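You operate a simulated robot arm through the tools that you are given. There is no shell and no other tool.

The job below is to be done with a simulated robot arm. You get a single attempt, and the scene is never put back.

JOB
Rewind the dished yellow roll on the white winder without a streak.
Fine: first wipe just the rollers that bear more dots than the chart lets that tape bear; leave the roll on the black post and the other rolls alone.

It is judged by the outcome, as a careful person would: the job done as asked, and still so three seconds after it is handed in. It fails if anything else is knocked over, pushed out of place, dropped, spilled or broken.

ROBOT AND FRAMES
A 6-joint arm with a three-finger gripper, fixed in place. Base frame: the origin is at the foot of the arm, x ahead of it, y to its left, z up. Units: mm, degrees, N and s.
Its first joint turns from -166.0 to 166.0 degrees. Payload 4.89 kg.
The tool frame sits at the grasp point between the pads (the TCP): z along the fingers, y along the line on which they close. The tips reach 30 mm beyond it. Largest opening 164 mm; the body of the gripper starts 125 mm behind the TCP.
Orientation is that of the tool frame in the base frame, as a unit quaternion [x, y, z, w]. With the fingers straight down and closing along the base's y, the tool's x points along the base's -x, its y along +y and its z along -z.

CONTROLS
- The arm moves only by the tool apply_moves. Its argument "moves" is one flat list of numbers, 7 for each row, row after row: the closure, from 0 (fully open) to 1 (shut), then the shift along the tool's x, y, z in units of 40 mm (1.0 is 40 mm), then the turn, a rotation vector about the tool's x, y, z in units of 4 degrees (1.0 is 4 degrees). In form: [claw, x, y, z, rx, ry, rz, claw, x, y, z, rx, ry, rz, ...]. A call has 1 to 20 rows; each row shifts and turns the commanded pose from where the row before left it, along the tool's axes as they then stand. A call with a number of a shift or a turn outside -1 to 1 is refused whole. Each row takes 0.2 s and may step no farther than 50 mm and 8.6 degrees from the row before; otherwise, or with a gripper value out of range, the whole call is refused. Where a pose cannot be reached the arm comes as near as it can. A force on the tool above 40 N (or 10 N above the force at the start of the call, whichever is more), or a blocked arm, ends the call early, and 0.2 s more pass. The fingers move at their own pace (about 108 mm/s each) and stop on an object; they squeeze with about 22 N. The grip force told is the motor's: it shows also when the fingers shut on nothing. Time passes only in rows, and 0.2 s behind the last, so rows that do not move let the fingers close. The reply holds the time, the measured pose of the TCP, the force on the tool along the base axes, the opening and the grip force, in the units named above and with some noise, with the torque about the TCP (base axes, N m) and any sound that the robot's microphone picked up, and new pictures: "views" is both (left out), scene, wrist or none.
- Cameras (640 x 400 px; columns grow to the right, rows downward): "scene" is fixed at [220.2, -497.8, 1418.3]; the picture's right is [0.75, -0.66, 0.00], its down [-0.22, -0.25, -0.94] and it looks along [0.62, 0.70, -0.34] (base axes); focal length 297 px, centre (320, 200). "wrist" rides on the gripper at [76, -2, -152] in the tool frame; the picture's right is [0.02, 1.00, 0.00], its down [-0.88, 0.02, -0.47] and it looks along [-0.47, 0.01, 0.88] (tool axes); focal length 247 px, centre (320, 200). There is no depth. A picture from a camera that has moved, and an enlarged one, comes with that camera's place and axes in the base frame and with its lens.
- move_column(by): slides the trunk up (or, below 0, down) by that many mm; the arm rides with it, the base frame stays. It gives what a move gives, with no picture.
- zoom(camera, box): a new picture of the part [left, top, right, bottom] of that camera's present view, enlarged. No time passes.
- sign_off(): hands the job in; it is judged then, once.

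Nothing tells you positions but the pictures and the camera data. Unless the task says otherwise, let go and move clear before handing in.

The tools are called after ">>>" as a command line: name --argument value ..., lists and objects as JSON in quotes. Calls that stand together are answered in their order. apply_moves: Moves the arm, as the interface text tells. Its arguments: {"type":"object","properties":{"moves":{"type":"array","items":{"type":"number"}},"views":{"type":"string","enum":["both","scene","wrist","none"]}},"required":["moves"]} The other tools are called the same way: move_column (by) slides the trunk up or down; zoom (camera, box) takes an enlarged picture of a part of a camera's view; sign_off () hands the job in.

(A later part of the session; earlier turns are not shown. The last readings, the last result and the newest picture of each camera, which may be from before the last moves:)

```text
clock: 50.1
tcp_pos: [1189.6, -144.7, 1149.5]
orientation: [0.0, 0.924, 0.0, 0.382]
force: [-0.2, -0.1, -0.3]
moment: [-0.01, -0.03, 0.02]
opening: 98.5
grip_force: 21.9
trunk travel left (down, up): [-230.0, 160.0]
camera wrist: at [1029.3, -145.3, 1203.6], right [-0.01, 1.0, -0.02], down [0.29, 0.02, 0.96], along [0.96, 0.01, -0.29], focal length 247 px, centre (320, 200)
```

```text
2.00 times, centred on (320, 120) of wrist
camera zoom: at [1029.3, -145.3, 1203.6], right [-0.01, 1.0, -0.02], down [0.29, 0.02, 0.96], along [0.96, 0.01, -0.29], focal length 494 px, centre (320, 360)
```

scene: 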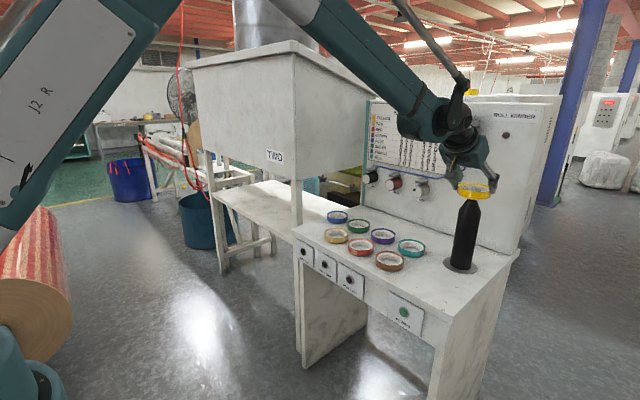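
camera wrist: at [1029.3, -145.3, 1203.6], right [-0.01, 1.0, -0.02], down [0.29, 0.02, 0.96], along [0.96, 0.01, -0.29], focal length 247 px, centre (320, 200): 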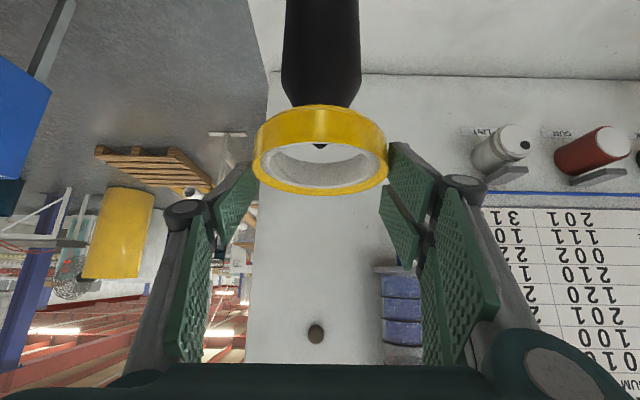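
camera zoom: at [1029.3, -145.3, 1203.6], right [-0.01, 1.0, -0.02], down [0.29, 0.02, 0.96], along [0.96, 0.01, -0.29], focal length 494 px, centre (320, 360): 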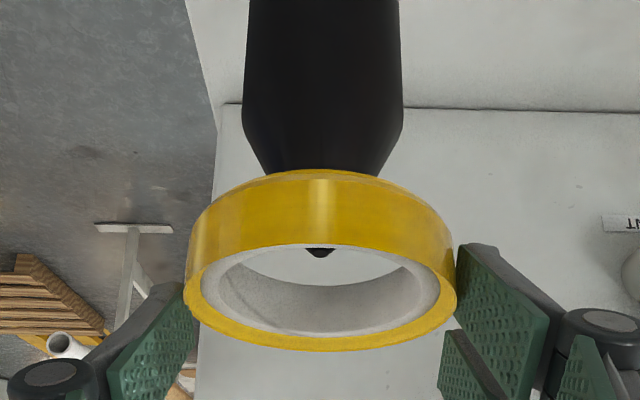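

The tip sits centred in the ring within about 1–2 mm from both views. I'll lower another 30 mm, so the cone is partly inside, and re-check.

>>> apply_moves --moves '[0.6, 0.177, 0, 0.177, 0, 0, 0, 0.6, 0.177, 0, 0.177, 0, 0, 0, 0.6, 0.177, 0, 0.177, 0, 0, 0]' --views "both"

>>> zoom --camera "scene" --box '[440, 150, 510, 220]'

>>> zoom --camera "wrist" --box '[250, 60, 390, 210]'

```text
clock: 50.9
tcp_pos: [1190.6, -144.7, 1119.8]
orientation: [-0.001, 0.924, 0.0, 0.382]
force: [-0.4, 0.9, 0.0]
moment: [-0.01, -0.01, -0.01]
opening: 98.6
grip_force: 22.2
trunk travel left (down, up): [-230.0, 160.0]
camera wrist: at [1029.7, -145.2, 1173.7], right [-0.01, 1.0, -0.02], down [0.29, 0.02, 0.96], along [0.96, 0.01, -0.29], focal length 247 px, centre (320, 200)
```

scene: 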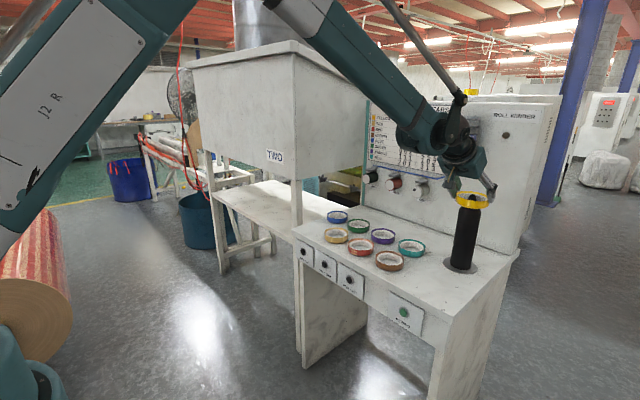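
wrist: 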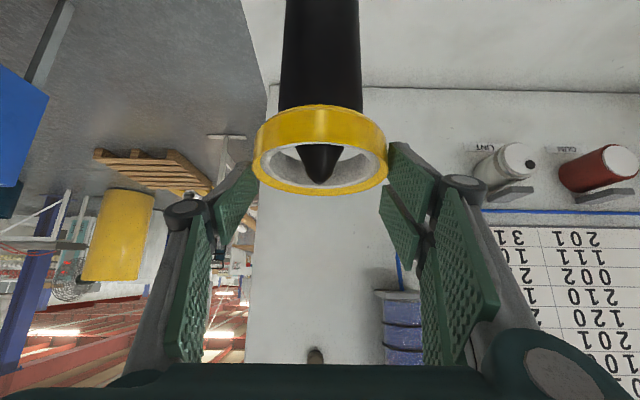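

```text
5.71 times, centred on (475, 185) of scene
camera zoom: at [220.2, -497.8, 1418.3], right [0.75, -0.66, 0.0], down [-0.22, -0.25, -0.94], along [0.62, 0.7, -0.34], focal length 1697 px, centre (-566, 286)
```

zoom: 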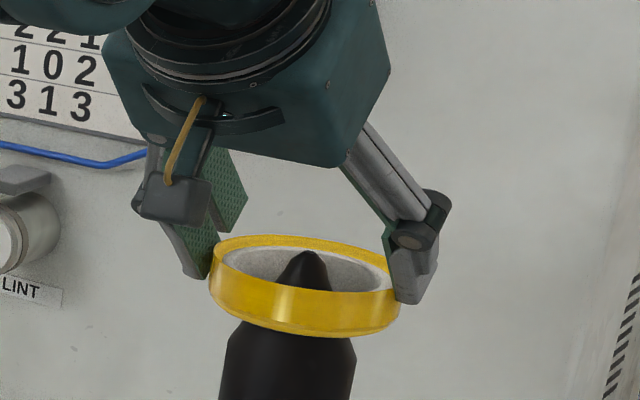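

```text
2.67 times, centred on (320, 135) of wrist
camera zoom: at [1029.7, -145.2, 1173.7], right [-0.01, 1.0, -0.02], down [0.29, 0.02, 0.96], along [0.96, 0.01, -0.29], focal length 659 px, centre (320, 373)
```

zoom: 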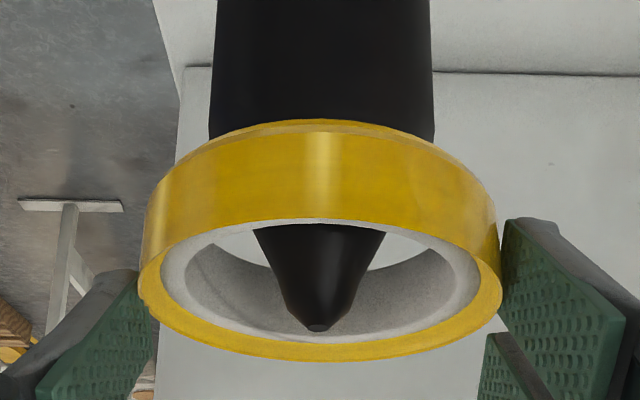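

The cone is well centred in the ring in both views. I'll keep lowering in small steps over the cone's shoulder, watching the force.

>>> apply_moves --moves '[0.6, 0.0884, 0, 0.0884, 0, 0, 0, 0.6, 0.0884, 0, 0.0884, 0, 0, 0, 0.6, 0.0884, 0, 0.0884, 0, 0, 0, 0.6, 0.0884, 0, 0.0884, 0, 0, 0]' --views "both"

>>> zoom --camera "scene" --box '[440, 160, 510, 230]'

>>> zoom --camera "wrist" --box '[250, 60, 390, 210]'

```text
clock: 51.9
tcp_pos: [1192.1, -146.5, 1100.3]
orientation: [0.0, 0.924, 0.0, 0.382]
force: [0.8, -0.4, -1.3]
moment: [-0.02, 0.02, 0.02]
opening: 98.8
grip_force: 22.0
trunk travel left (down, up): [-230.0, 160.0]
camera wrist: at [1029.7, -145.6, 1153.9], right [-0.01, 1.0, -0.02], down [0.29, 0.02, 0.96], along [0.96, 0.01, -0.29], focal length 247 px, centre (320, 200)
```

scene: 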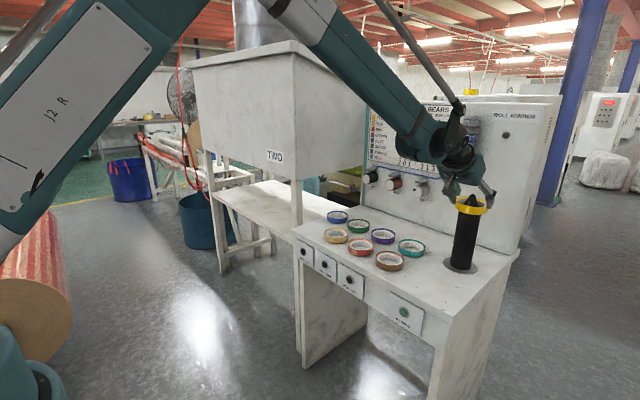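
wrist: 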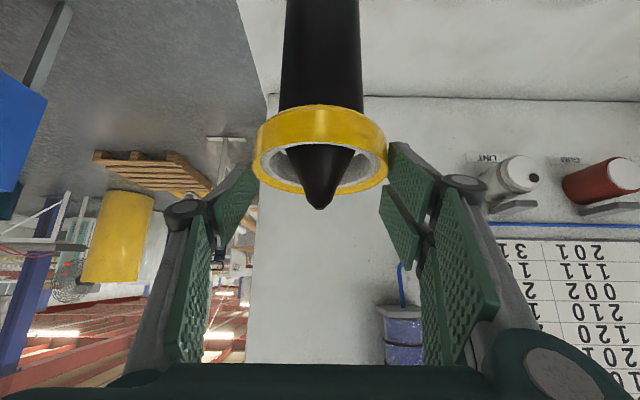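

```text
5.71 times, centred on (475, 195) of scene
camera zoom: at [220.2, -497.8, 1418.3], right [0.75, -0.66, 0.0], down [-0.22, -0.25, -0.94], along [0.62, 0.7, -0.34], focal length 1697 px, centre (-566, 229)
```

zoom: 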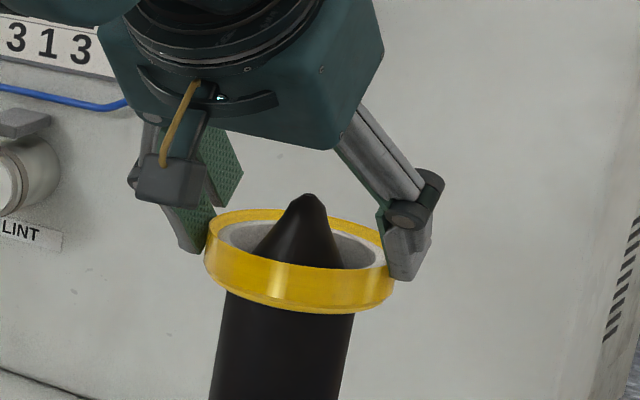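

```text
2.67 times, centred on (320, 135) of wrist
camera zoom: at [1029.7, -145.6, 1153.9], right [-0.01, 1.0, -0.02], down [0.29, 0.02, 0.96], along [0.96, 0.01, -0.29], focal length 659 px, centre (320, 373)
```

zoom: 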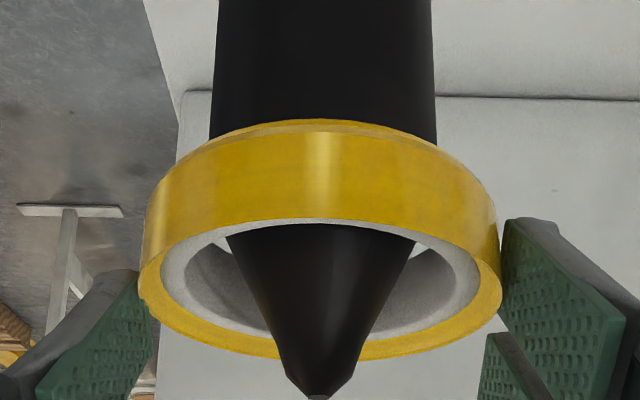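

It's still centred. I'll continue 20 mm more, past the shoulder where the clearance becomes tight.

>>> apply_moves --moves '[0.6, 0.0884, 0, 0.0884, 0, 0, 0, 0.6, 0.0884, 0, 0.0884, 0, 0, 0]' --views "none"

>>> apply_moves --moves '[0.6, 0.0884, 0, 0.0884, 0, 0, 0, 0.6, 0.0884, 0, 0.0884, 0, 0, 0]' --views "both"

>>> zoom --camera "scene" --box '[440, 160, 510, 230]'

>>> zoom --camera "wrist" --box '[250, 60, 390, 210]'

```text
clock: 52.5
tcp_pos: [1190.6, -144.6, 1090.4]
orientation: [0.0, 0.924, 0.0, 0.382]
force: [-0.3, 0.2, -1.2]
moment: [-0.01, -0.02, -0.02]
opening: 98.6
grip_force: 21.9
trunk travel left (down, up): [-230.0, 160.0]
```

```text
clock: 53.1
tcp_pos: [1190.5, -144.7, 1080.5]
orientation: [0.0, 0.923, -0.001, 0.384]
force: [0.3, 0.1, -0.3]
moment: [0.01, 0.01, 0.01]
opening: 98.3
grip_force: 22.1
trunk travel left (down, up): [-230.0, 160.0]
camera wrist: at [1029.5, -145.3, 1134.3], right [-0.01, 1.0, -0.02], down [0.29, 0.02, 0.96], along [0.96, 0.01, -0.29], focal length 247 px, centre (320, 200)
```

scene: 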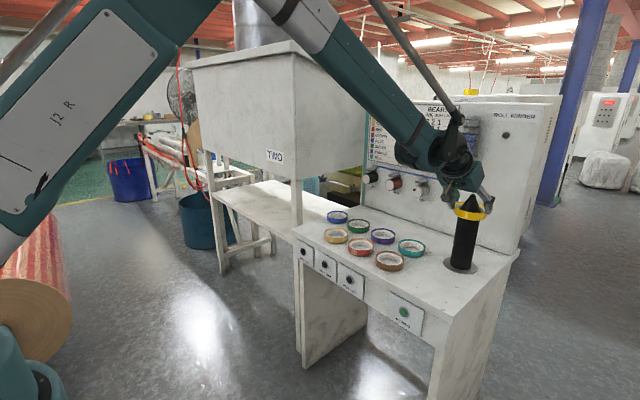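
wrist: 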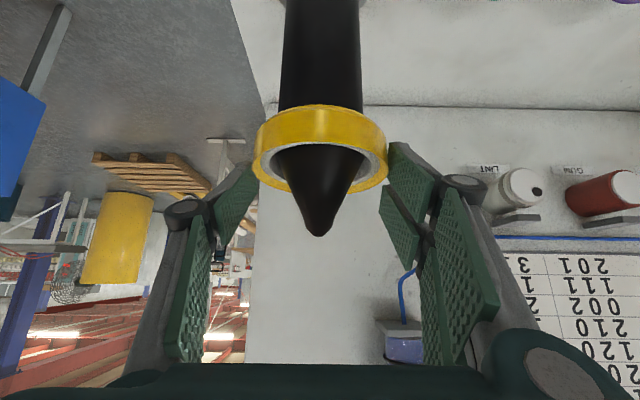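

```text
5.71 times, centred on (475, 195) of scene
camera zoom: at [220.2, -497.8, 1418.3], right [0.75, -0.66, 0.0], down [-0.22, -0.25, -0.94], along [0.62, 0.7, -0.34], focal length 1697 px, centre (-566, 229)
```

zoom: 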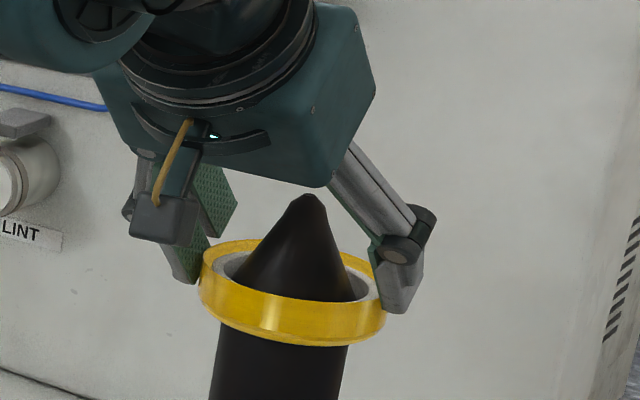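

```text
2.67 times, centred on (320, 135) of wrist
camera zoom: at [1029.5, -145.3, 1134.3], right [-0.01, 1.0, -0.02], down [0.29, 0.02, 0.96], along [0.96, 0.01, -0.29], focal length 659 px, centre (320, 373)
```

zoom: 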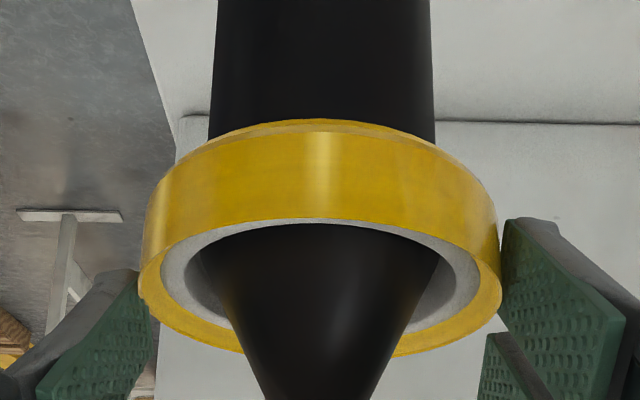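

There's no contact force, and the roll's lower edge is past the shoulder. I'll lower with the trunk now, which is purely vertical, in chunks.

>>> move_column --by -30

>>> apply_moves --moves '[0.6, 0, 0, 0, 0, 0, 0]' --views "both"

>>> zoom --camera "scene" --box '[430, 170, 510, 250]'

>>> zoom --camera "wrist" --box '[250, 60, 390, 210]'

```text
clock: 53.9
tcp_pos: [1190.2, -144.2, 1050.1]
orientation: [0.0, 0.924, 0.0, 0.382]
force: [-0.2, -1.2, 0.2]
moment: [0.0, 0.02, 0.0]
opening: 98.2
grip_force: 22.0
trunk travel left (down, up): [-200.0, 190.0]
```

```text
clock: 54.3
tcp_pos: [1190.2, -145.1, 1049.4]
orientation: [0.0, 0.924, 0.0, 0.383]
force: [0.3, -0.2, -1.2]
moment: [0.02, 0.04, -0.05]
opening: 98.8
grip_force: 21.6
trunk travel left (down, up): [-200.0, 190.0]
camera wrist: at [1029.6, -145.4, 1104.3], right [-0.01, 1.0, -0.02], down [0.29, 0.02, 0.96], along [0.96, 0.01, -0.29], focal length 247 px, centre (320, 200)
```

scene: 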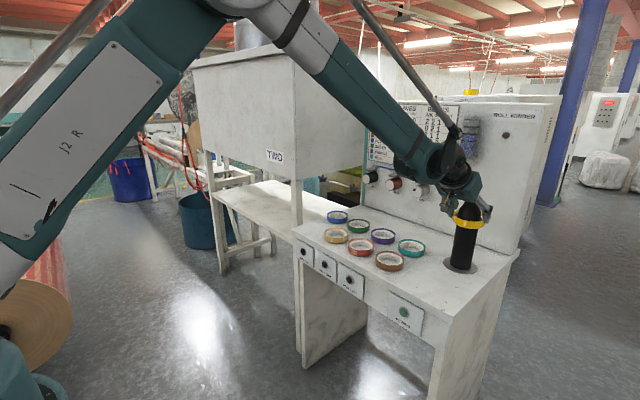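
wrist: 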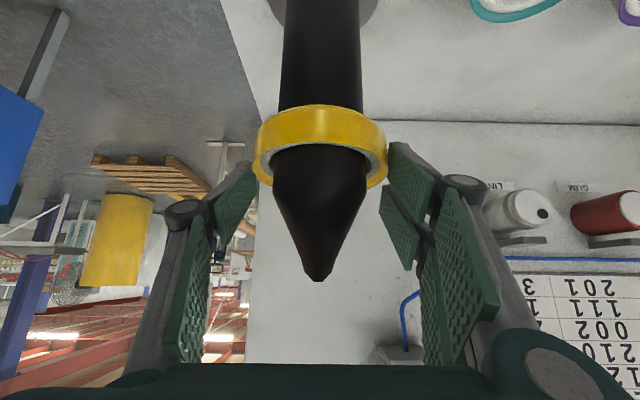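

```text
5.00 times, centred on (470, 210) of scene
camera zoom: at [220.2, -497.8, 1418.3], right [0.75, -0.66, 0.0], down [-0.22, -0.25, -0.94], along [0.62, 0.7, -0.34], focal length 1485 px, centre (-430, 150)
```

zoom: 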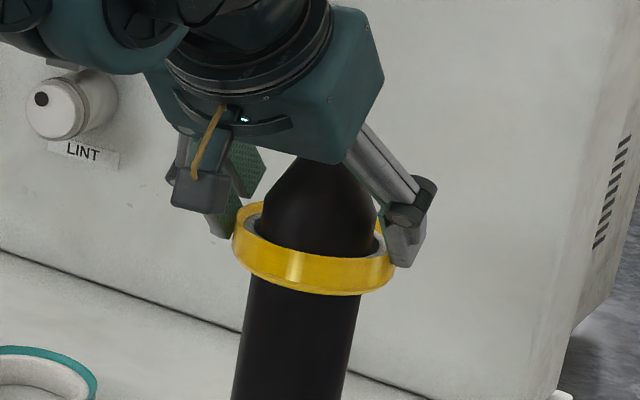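

```text
2.67 times, centred on (320, 135) of wrist
camera zoom: at [1029.6, -145.4, 1104.3], right [-0.01, 1.0, -0.02], down [0.29, 0.02, 0.96], along [0.96, 0.01, -0.29], focal length 659 px, centre (320, 373)
```

zoom: 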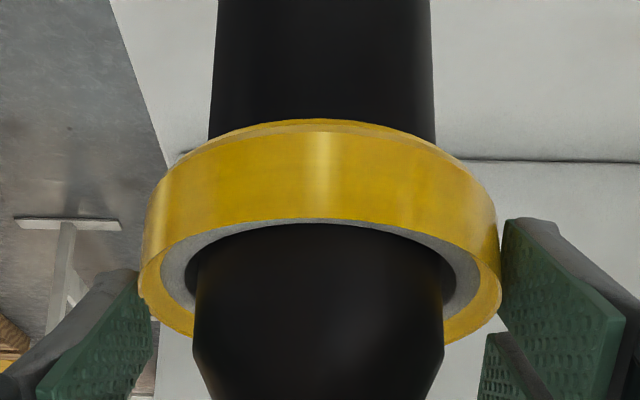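

The gaps around the post look even and the forces are near zero. I'll continue lowering with the trunk.

>>> move_column --by -40

>>> move_column --by -30

>>> apply_moves --moves '[0.6, 0, 0, 0, 0, 0, 0]' --views "both"

>>> zoom --camera "scene" --box '[420, 160, 520, 280]'

>>> zoom --camera "wrist" --box '[250, 60, 390, 210]'

```text
clock: 55.1
tcp_pos: [1191.0, -146.1, 1011.1]
orientation: [0.0, 0.924, 0.0, 0.383]
force: [0.4, -0.1, -1.0]
moment: [0.01, 0.04, -0.01]
opening: 98.4
grip_force: 21.7
trunk travel left (down, up): [-160.0, 230.0]
```

```text
clock: 55.9
tcp_pos: [1189.9, -144.4, 979.8]
orientation: [0.0, 0.924, 0.0, 0.383]
force: [0.5, 0.5, -1.2]
moment: [0.01, -0.01, 0.02]
opening: 98.4
grip_force: 21.7
trunk travel left (down, up): [-130.0, 260.0]
```

```text
clock: 56.2
tcp_pos: [1189.3, -145.1, 979.1]
orientation: [0.0, 0.924, 0.001, 0.382]
force: [0.2, -0.5, 0.3]
moment: [0.0, 0.0, -0.02]
opening: 98.1
grip_force: 22.3
trunk travel left (down, up): [-130.0, 260.0]
camera wrist: at [1029.6, -145.3, 1034.4], right [-0.01, 1.0, -0.02], down [0.29, 0.02, 0.96], along [0.96, 0.01, -0.29], focal length 247 px, centre (320, 200)
```

scene: 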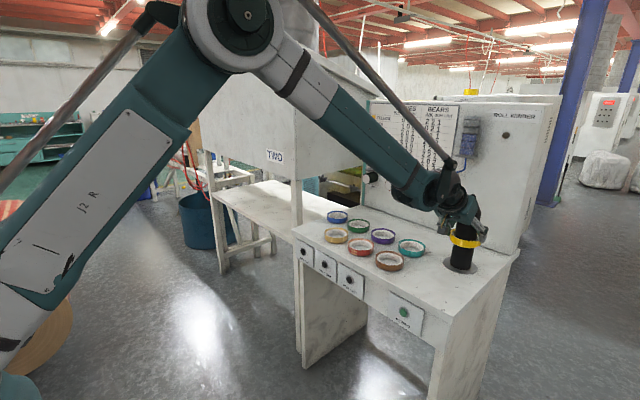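
wrist: 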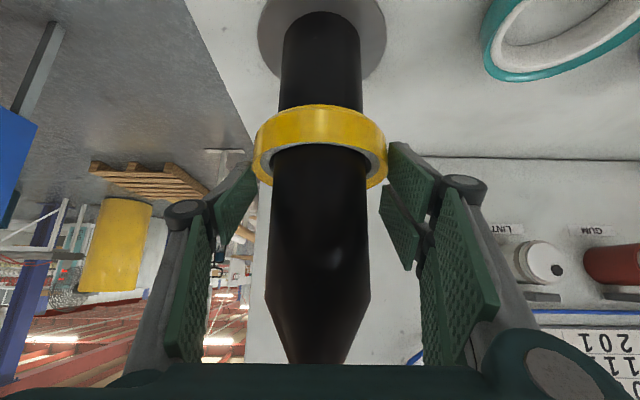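

```text
3.33 times, centred on (470, 220) of scene
camera zoom: at [220.2, -497.8, 1418.3], right [0.75, -0.66, 0.0], down [-0.22, -0.25, -0.94], along [0.62, 0.7, -0.34], focal length 990 px, centre (-180, 133)
```

zoom: 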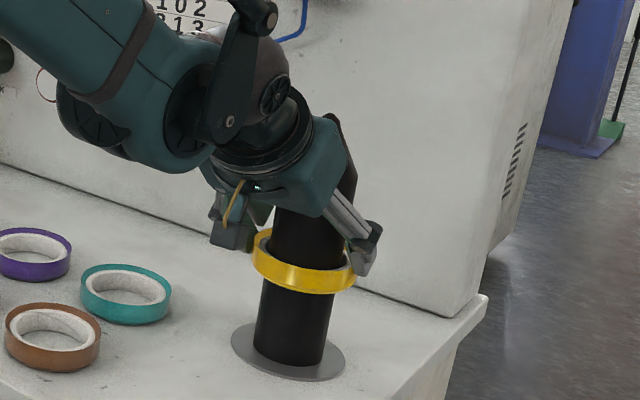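

```text
2.67 times, centred on (320, 135) of wrist
camera zoom: at [1029.6, -145.3, 1034.4], right [-0.01, 1.0, -0.02], down [0.29, 0.02, 0.96], along [0.96, 0.01, -0.29], focal length 659 px, centre (320, 373)
```

zoom: 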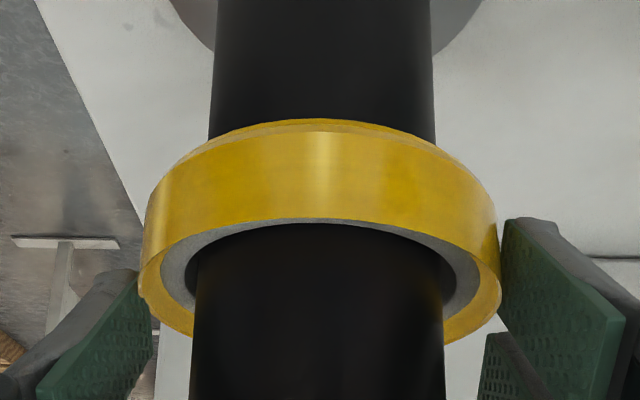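

Still free. I'll lower a further 60 mm.

>>> move_column --by -40

>>> move_column --by -25

>>> apply_moves --moves '[0.6, 0, 0, 0, 0, 0, 0]' --views "both"

>>> zoom --camera "scene" --box '[430, 220, 500, 280]'

>>> zoom --camera "wrist" --box '[230, 0, 410, 200]'

```text
clock: 57.1
tcp_pos: [1190.9, -146.1, 939.6]
orientation: [0.0, 0.924, 0.0, 0.382]
force: [0.4, 0.2, -0.5]
moment: [0.0, 0.03, -0.04]
opening: 98.5
grip_force: 22.4
trunk travel left (down, up): [-90.0, 300.0]
```

```text
clock: 57.8
tcp_pos: [1189.6, -144.8, 915.5]
orientation: [0.0, 0.924, 0.0, 0.383]
force: [0.2, 0.6, -0.6]
moment: [-0.02, 0.01, 0.02]
opening: 98.5
grip_force: 22.2
trunk travel left (down, up): [-65.0, 325.0]
```

```text
clock: 58.2
tcp_pos: [1189.8, -145.2, 914.8]
orientation: [0.0, 0.924, 0.0, 0.383]
force: [-0.8, -0.2, -0.4]
moment: [0.0, 0.02, -0.02]
opening: 98.3
grip_force: 22.0
trunk travel left (down, up): [-65.0, 325.0]
camera wrist: at [1029.6, -145.3, 969.4], right [-0.01, 1.0, -0.02], down [0.29, 0.02, 0.96], along [0.96, 0.01, -0.29], focal length 247 px, centre (320, 200)
```

scene: 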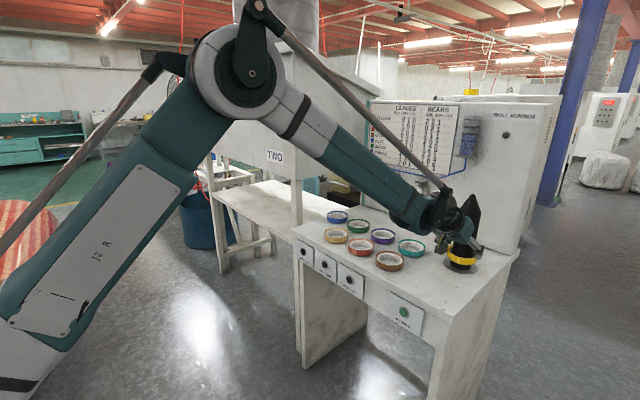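
wrist: 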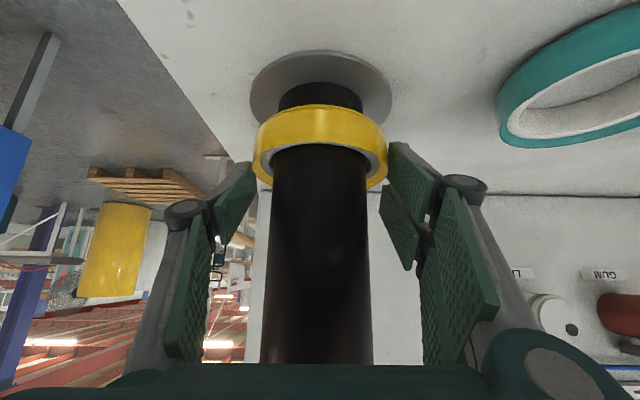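

```text
6.67 times, centred on (465, 250) of scene
camera zoom: at [220.2, -497.8, 1418.3], right [0.75, -0.66, 0.0], down [-0.22, -0.25, -0.94], along [0.62, 0.7, -0.34], focal length 1979 px, centre (-647, -133)
```

zoom: 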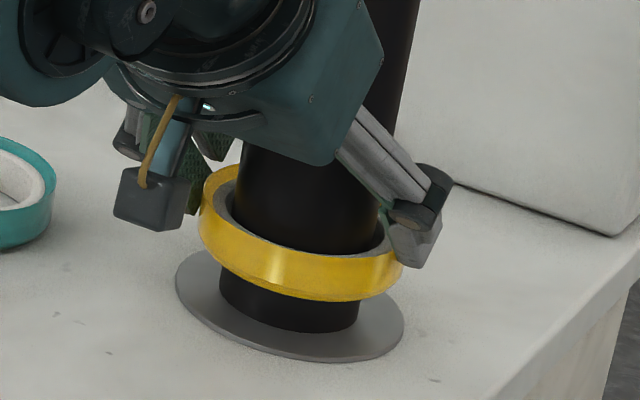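

```text
2.00 times, centred on (320, 100) of wrist
camera zoom: at [1029.6, -145.3, 969.4], right [-0.01, 1.0, -0.02], down [0.29, 0.02, 0.96], along [0.96, 0.01, -0.29], focal length 494 px, centre (320, 400)
```

zoom: 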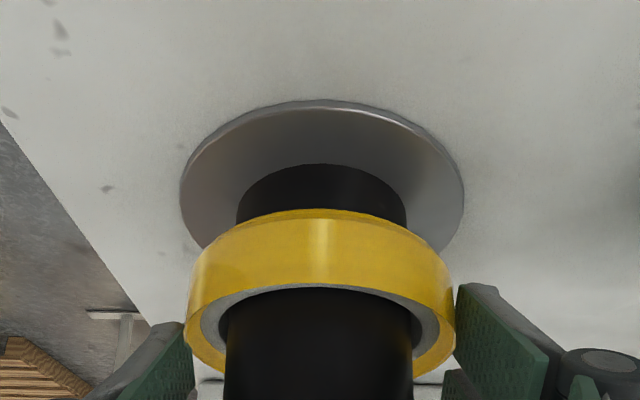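

About 24 mm remain above the flange. I'll lower 18 mm, then creep.

>>> move_column --by -18

>>> apply_moves --moves '[0.6, 0, 0, 0, 0, 0, 0]' --views "both"

>>> zoom --camera "scene" --box '[430, 220, 500, 280]'

>>> zoom --camera "wrist" --box '[250, 40, 390, 190]'

```text
clock: 58.8
tcp_pos: [1190.5, -143.9, 897.4]
orientation: [0.001, 0.924, 0.0, 0.383]
force: [-0.5, -0.1, -0.2]
moment: [0.03, 0.0, -0.02]
opening: 98.2
grip_force: 21.6
trunk travel left (down, up): [-47.0, 343.0]
```

```text
clock: 59.2
tcp_pos: [1190.2, -145.7, 896.8]
orientation: [0.0, 0.924, 0.0, 0.383]
force: [0.3, -0.9, -0.6]
moment: [-0.01, 0.01, 0.02]
opening: 98.2
grip_force: 21.8
trunk travel left (down, up): [-47.0, 343.0]
camera wrist: at [1029.6, -145.3, 951.4], right [-0.01, 1.0, -0.02], down [0.29, 0.02, 0.96], along [0.96, 0.01, -0.29], focal length 247 px, centre (320, 200)
```

scene: 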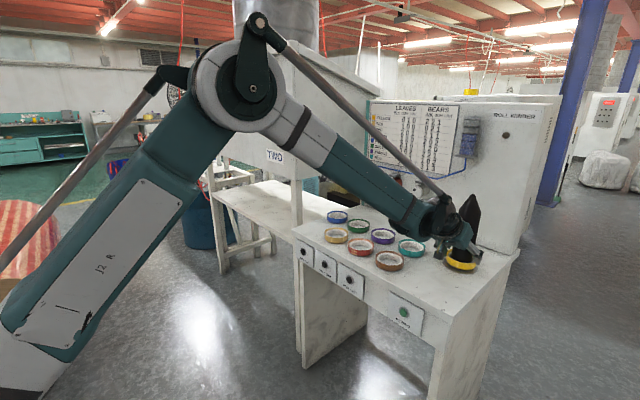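
wrist: 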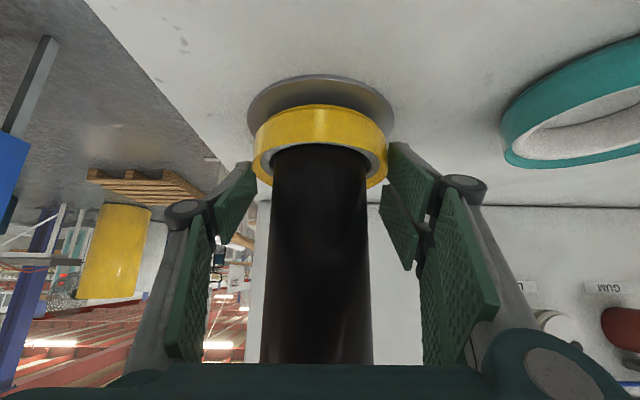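

```text
6.67 times, centred on (465, 250) of scene
camera zoom: at [220.2, -497.8, 1418.3], right [0.75, -0.66, 0.0], down [-0.22, -0.25, -0.94], along [0.62, 0.7, -0.34], focal length 1979 px, centre (-647, -133)
```

zoom: 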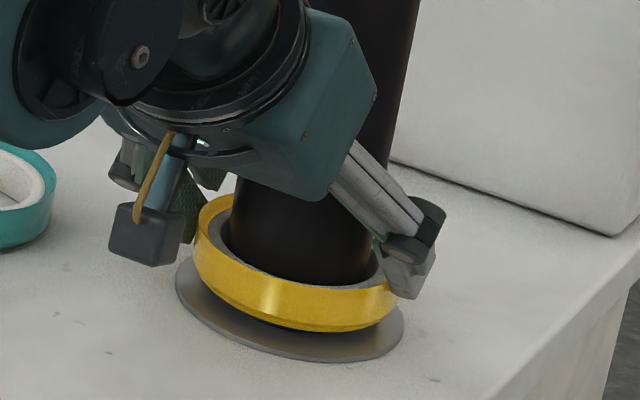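

```text
2.67 times, centred on (320, 115) of wrist
camera zoom: at [1029.6, -145.3, 951.4], right [-0.01, 1.0, -0.02], down [0.29, 0.02, 0.96], along [0.96, 0.01, -0.29], focal length 659 px, centre (320, 427)
```

zoom: 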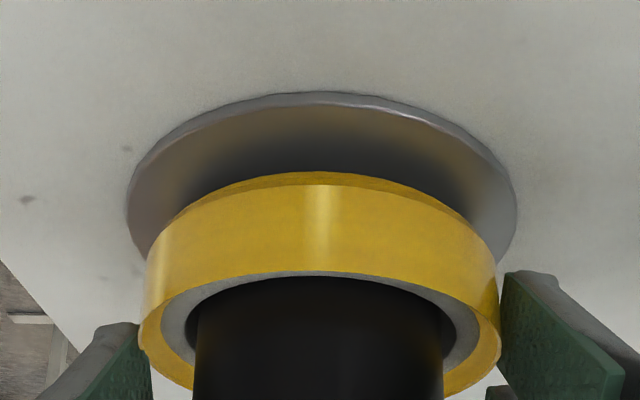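

Only a few millimetres are left, so I'll creep down in 1.5 mm steps watching the vertical force.

>>> apply_moves --moves '[0.6, 0.0265, 0, 0.0265, 0, 0, 0, 0.6, 0.0265, 0, 0.0265, 0, 0, 0]' --views "none"

>>> apply_moves --moves '[0.6, 0.0265, 0, 0.0265, 0, 0, 0]' --views "both"

>>> zoom --camera "scene" --box '[430, 220, 500, 280]'

>>> zoom --camera "wrist" --box '[250, 40, 390, 190]'

```text
clock: 59.8
tcp_pos: [1191.3, -143.8, 894.9]
orientation: [-0.001, 0.924, 0.001, 0.383]
force: [-0.5, -0.9, -1.0]
moment: [-0.02, -0.02, 0.01]
opening: 98.3
grip_force: 22.4
trunk travel left (down, up): [-47.0, 343.0]
```

```text
clock: 60.2
tcp_pos: [1189.7, -144.6, 892.1]
orientation: [0.0, 0.924, 0.0, 0.383]
force: [0.1, -0.1, -0.7]
moment: [-0.01, 0.02, -0.01]
opening: 98.0
grip_force: 22.1
trunk travel left (down, up): [-47.0, 343.0]
camera wrist: at [1029.9, -145.4, 946.9], right [-0.01, 1.0, -0.02], down [0.29, 0.02, 0.96], along [0.96, 0.01, -0.29], focal length 247 px, centre (320, 200)
```

scene: 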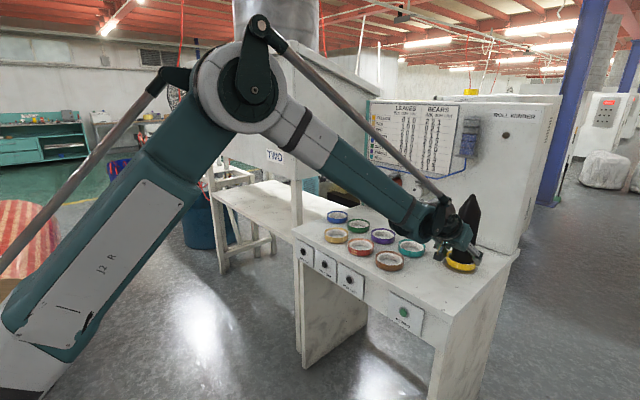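
wrist: 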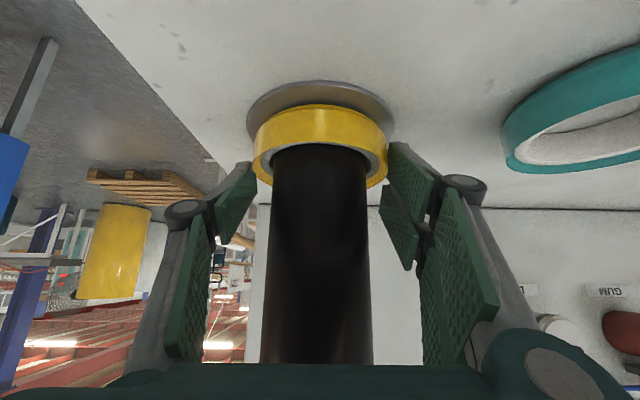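

```text
6.67 times, centred on (465, 250) of scene
camera zoom: at [220.2, -497.8, 1418.3], right [0.75, -0.66, 0.0], down [-0.22, -0.25, -0.94], along [0.62, 0.7, -0.34], focal length 1979 px, centre (-647, -133)
```

zoom: 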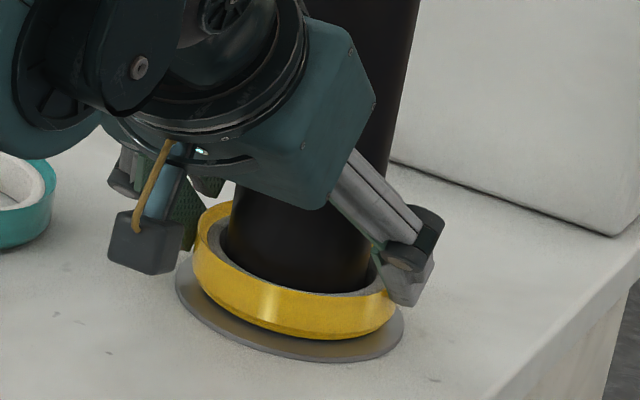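

```text
2.67 times, centred on (320, 115) of wrist
camera zoom: at [1029.9, -145.4, 946.9], right [-0.01, 1.0, -0.02], down [0.29, 0.02, 0.96], along [0.96, 0.01, -0.29], focal length 659 px, centre (320, 427)
```

zoom: 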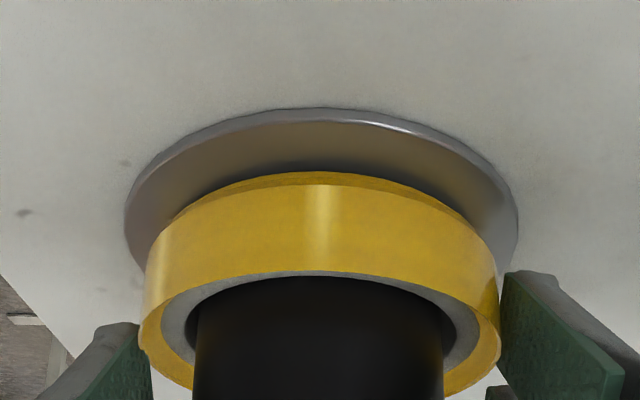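

Still a slight gap. I'll continue creeping.

>>> apply_moves --moves '[0.6, 0.0265, 0, 0.0265, 0, 0, 0]' --views "none"

>>> apply_moves --moves '[0.6, 0.0177, 0, 0.0177, 0, 0, 0]' --views "none"

>>> zoom --camera "wrist" --box '[250, 40, 390, 190]'

>>> zoom --camera "scene" --box '[430, 230, 500, 290]'

```text
clock: 60.6
tcp_pos: [1190.3, -146.0, 890.5]
orientation: [0.0, 0.924, 0.0, 0.383]
force: [0.3, -0.2, 0.1]
moment: [-0.01, -0.03, -0.01]
opening: 98.3
grip_force: 22.1
trunk travel left (down, up): [-47.0, 343.0]
```

```text
clock: 61.0
tcp_pos: [1190.4, -144.5, 891.7]
orientation: [0.001, 0.924, 0.0, 0.383]
force: [2.0, 1.5, 10.7]
moment: [-0.5, -0.15, 0.11]
opening: 98.3
grip_force: 22.0
trunk travel left (down, up): [-47.0, 343.0]
```

```text
2.67 times, centred on (320, 115) of wrist
camera zoom: at [1029.5, -145.3, 945.1], right [-0.01, 1.0, -0.02], down [0.29, 0.02, 0.96], along [0.96, 0.01, -0.29], focal length 659 px, centre (320, 427)
```

zoom: 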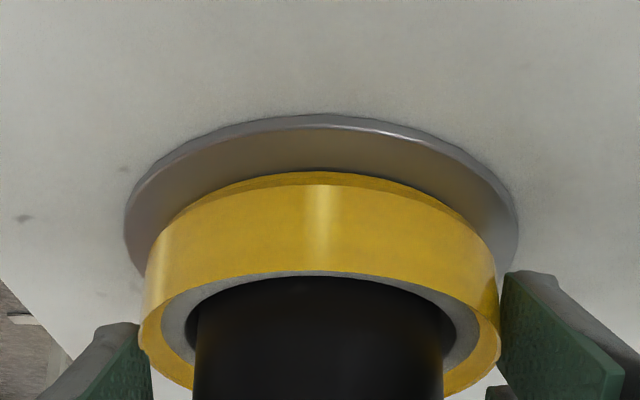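

```text
6.67 times, centred on (465, 260) of scene
camera zoom: at [220.2, -497.8, 1418.3], right [0.75, -0.66, 0.0], down [-0.22, -0.25, -0.94], along [0.62, 0.7, -0.34], focal length 1979 px, centre (-647, -200)
```

zoom: 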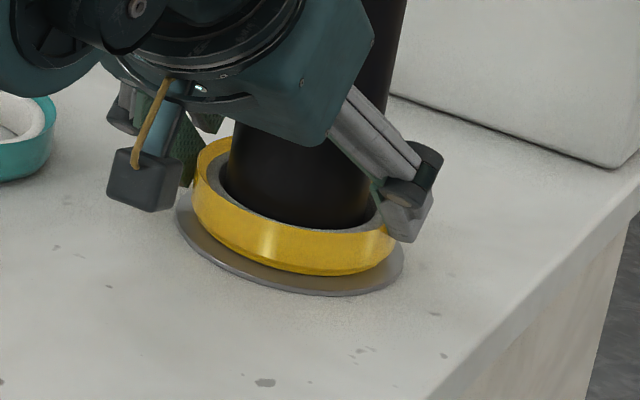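

The roll has touched down on the flange, with 10.7 N reaction. I'll relieve 1 mm, then open the fingers gently.

>>> apply_moves --moves '[0.6, -0.0177, 0, -0.0177, 0, 0, 0]' --views "none"

>>> apply_moves --moves '[0.39, 0, 0, 0, 0, 0, 0, 0.37, 0, 0, 0, 0, 0, 0, 0.34, 0, 0, 0, 0, 0, 0, 0.3, 0, 0, 0, 0, 0, 0]' --views "both"

>>> zoom --camera "wrist" --box '[230, 40, 410, 240]'

>>> zoom --camera "scene" --box '[430, 230, 500, 290]'

```text
clock: 61.4
tcp_pos: [1190.2, -144.5, 890.8]
orientation: [-0.001, 0.924, 0.001, 0.382]
force: [1.2, -0.6, 2.5]
moment: [-0.22, -0.17, 0.01]
opening: 98.3
grip_force: 21.8
trunk travel left (down, up): [-47.0, 343.0]
```

```text
clock: 62.4
tcp_pos: [1189.5, -144.0, 891.1]
orientation: [0.0, 0.924, 0.0, 0.383]
force: [-0.2, 0.6, -0.2]
moment: [0.0, -0.02, 0.02]
opening: 114.8
grip_force: 0.1
trunk travel left (down, up): [-47.0, 343.0]
camera wrist: at [1029.6, -145.2, 945.4], right [-0.01, 1.0, -0.02], down [0.29, 0.02, 0.96], along [0.96, 0.01, -0.29], focal length 247 px, centre (320, 200)
```

scene: 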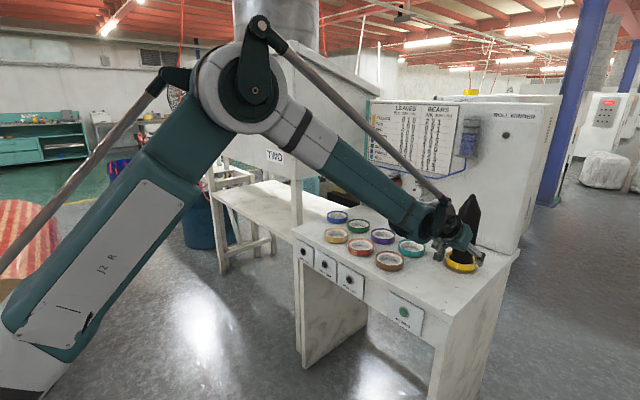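
wrist: 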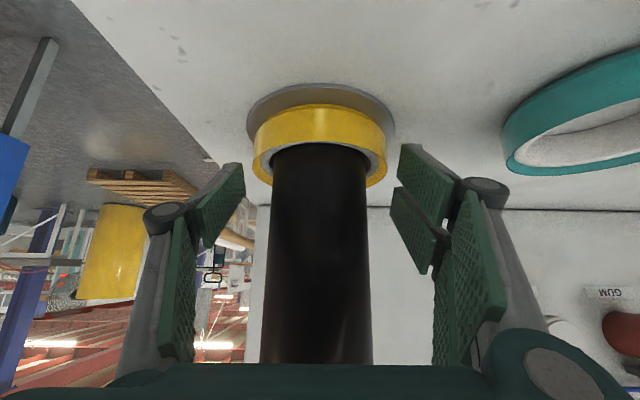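

```text
2.00 times, centred on (320, 140) of wrist
camera zoom: at [1029.6, -145.2, 945.4], right [-0.01, 1.0, -0.02], down [0.29, 0.02, 0.96], along [0.96, 0.01, -0.29], focal length 494 px, centre (320, 320)
```

zoom: 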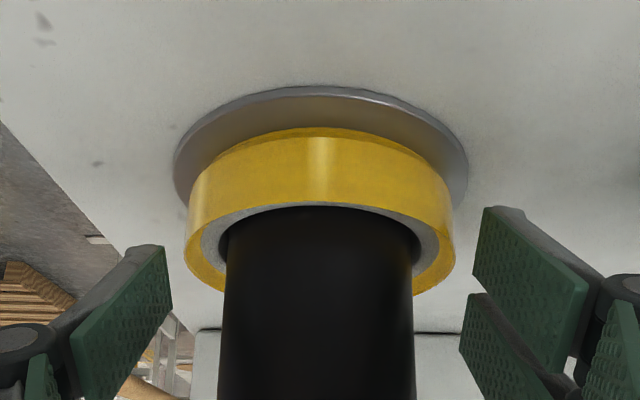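

```text
6.67 times, centred on (465, 260) of scene
camera zoom: at [220.2, -497.8, 1418.3], right [0.75, -0.66, 0.0], down [-0.22, -0.25, -0.94], along [0.62, 0.7, -0.34], focal length 1979 px, centre (-647, -200)
```

zoom: 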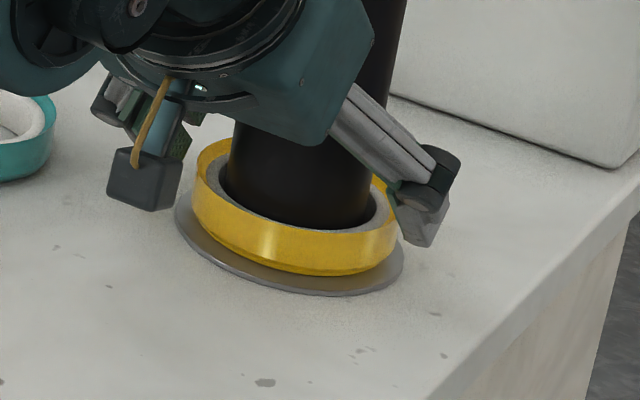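

The yellow roll sits flat on the flange around the post. I'll open a bit more and back straight out along the tool axis.

>>> apply_moves --moves '[0.22, 0, 0, 0, 0, 0, 0, 0.22, 0, 0, -0.25, 0, 0, 0, 0.22, 0, 0, -0.5, 0, 0, 0, 0.22, 0, 0, -0.9, 0, 0, 0, 0.22, 0, 0, -0.9, 0, 0, 0, 0.22, 0, 0, -0.9, 0, 0, 0, 0.22, 0, 0, -0.9, 0, 0, 0, 0.22, 0, 0, -0.9, 0, 0, 0]' --views "both"

>>> zoom --camera "scene" --box '[380, 180, 520, 290]'

```text
clock: 64.2
tcp_pos: [1040.7, -146.1, 1038.5]
orientation: [0.001, 0.924, -0.001, 0.383]
force: [0.9, 0.5, -1.5]
moment: [0.02, 0.03, 0.01]
opening: 127.9
grip_force: 0.0
trunk travel left (down, up): [-47.0, 343.0]
camera wrist: at [881.1, -145.4, 1092.3], right [-0.01, 1.0, -0.01], down [0.29, 0.02, 0.96], along [0.96, 0.01, -0.29], focal length 247 px, centre (320, 200)
```

scene: 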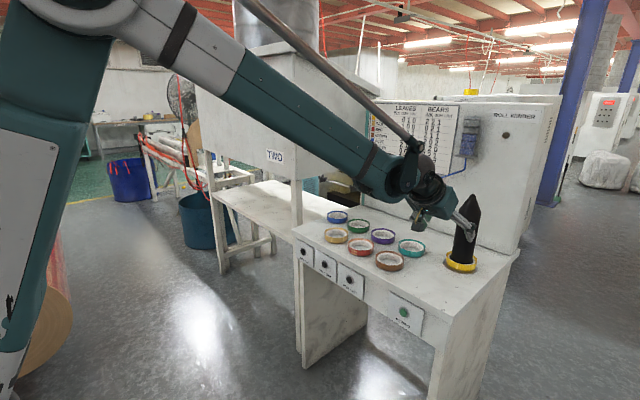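
wrist: 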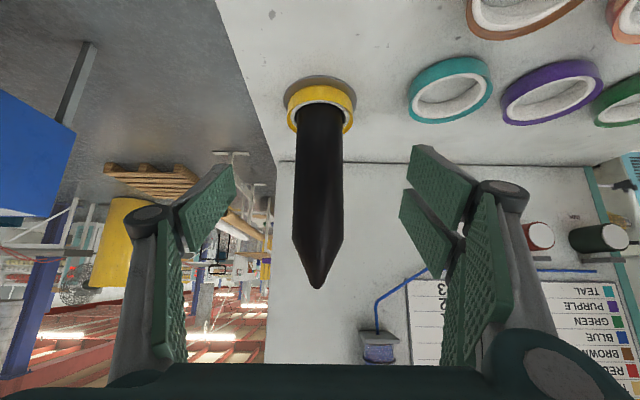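

```text
3.64 times, centred on (450, 235) of scene
camera zoom: at [220.2, -497.8, 1418.3], right [0.75, -0.66, 0.0], down [-0.22, -0.25, -0.94], along [0.62, 0.7, -0.34], focal length 1080 px, centre (-153, 73)
```

zoom: 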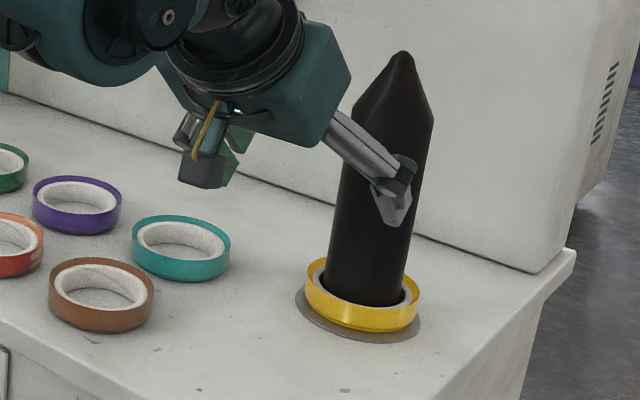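

The roll is seated on the post. I'll retreat in front of the bench, close the fingers, tilt to 65° and align with REWIND.

>>> apply_moves --moves '[0.22, 0.795, 0.24, -0.795, 0, 0, 0, 0.22, 0.795, 0.24, -0.795, 0, 0, 0, 0.4, 0.795, 0.24, -0.795, 0, 0, 0, 0.7, 0.795, 0.24, -0.795, 0, 0, 0, 1, 0, 0, 0, 0, -1, 0, 1, 0, 0, 0, 0, -1, 0, 1, 0, 0, 0, 0, -1, 0, 1, 0, 0, 0, 0, -1, 0, 1, 0, 0, 0, 0, -1, 0]' --views "both"

```text
clock: 66.2
tcp_pos: [861.0, -106.5, 1039.2]
orientation: [0.0, 0.843, 0.0, 0.538]
force: [-0.2, 0.1, 0.8]
moment: [0.0, 0.01, -0.01]
opening: 0.0
grip_force: 22.6
trunk travel left (down, up): [-47.0, 343.0]
camera wrist: at [692.2, -107.2, 1035.1], right [-0.01, 1.0, -0.02], down [-0.06, 0.02, 1.0], along [1.0, 0.01, 0.06], focal length 247 px, centre (320, 200)
```

scene: 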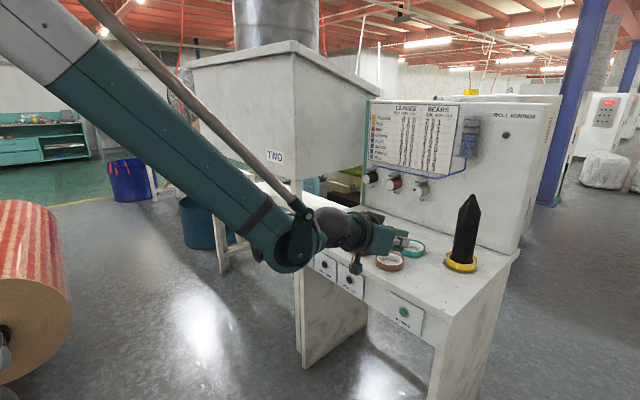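
wrist: 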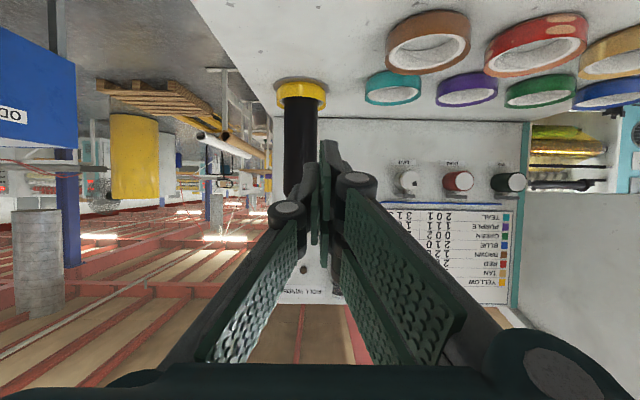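

I'm aligned at y≈-106. I'll take the trunk to its lowest and then bring the arm down in front of the REWIND button.

>>> move_column --by -47

>>> apply_moves --moves '[1, 0.906, 0, 0.423, 0, 0, 0, 1, 0.906, 0, 0.423, 0, 0, 0, 1, 0.906, 0, 0.423, 0, 0, 0]' --views "none"

```text
clock: 67.1
tcp_pos: [861.7, -107.0, 992.3]
orientation: [0.0, 0.844, 0.0, 0.537]
force: [0.0, 0.0, 0.3]
moment: [0.05, -0.01, 0.02]
opening: 0.0
grip_force: 22.0
trunk travel left (down, up): [0.0, 390.0]
```

```text
clock: 67.9
tcp_pos: [862.4, -105.5, 871.8]
orientation: [0.0, 0.843, 0.0, 0.538]
force: [-1.5, -0.3, 0.6]
moment: [-0.02, 0.02, -0.05]
opening: 0.2
grip_force: 22.0
trunk travel left (down, up): [0.0, 390.0]
```

>>> apply_moves --moves '[1, 0.906, 0, 0.423, 0, 0, 0]' --views "none"

>>> apply_moves --moves '[1, 0.906, 0, 0.423, 0, 0, 0]' --views "both"

>>> zoom --camera "scene" --box '[350, 270, 440, 350]'

```text
clock: 68.3
tcp_pos: [863.0, -105.6, 832.4]
orientation: [0.0, 0.843, 0.0, 0.538]
force: [-1.6, 0.4, 0.3]
moment: [-0.05, 0.0, -0.04]
opening: 0.0
grip_force: 22.4
trunk travel left (down, up): [0.0, 390.0]
```

```text
clock: 68.7
tcp_pos: [864.2, -105.1, 792.2]
orientation: [0.0, 0.844, 0.0, 0.537]
force: [-1.5, 0.9, 0.3]
moment: [0.01, -0.04, -0.05]
opening: 0.0
grip_force: 22.0
trunk travel left (down, up): [0.0, 390.0]
camera wrist: at [694.1, -106.4, 788.2], right [-0.01, 1.0, -0.02], down [-0.06, 0.02, 1.0], along [1.0, 0.01, 0.06], focal length 247 px, centre (320, 200)
```

scene: 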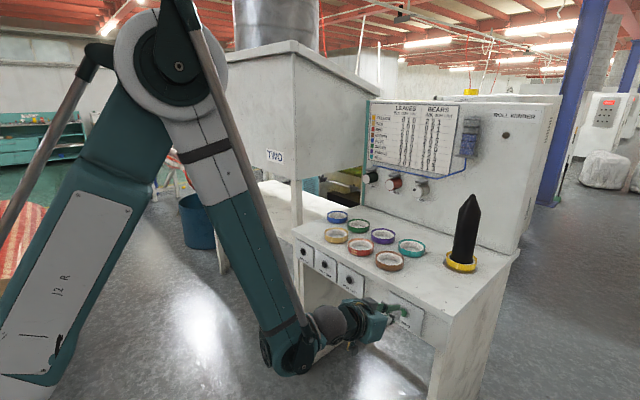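
wrist: 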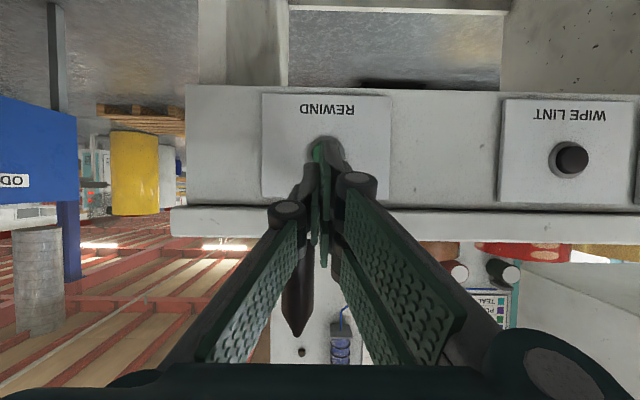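

```text
5.00 times, centred on (395, 310) of scene
camera zoom: at [220.2, -497.8, 1418.3], right [0.75, -0.66, 0.0], down [-0.22, -0.25, -0.94], along [0.62, 0.7, -0.34], focal length 1485 px, centre (-55, -350)
```

zoom: 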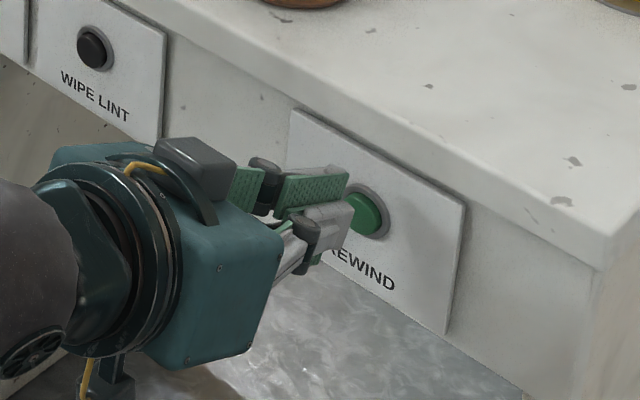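

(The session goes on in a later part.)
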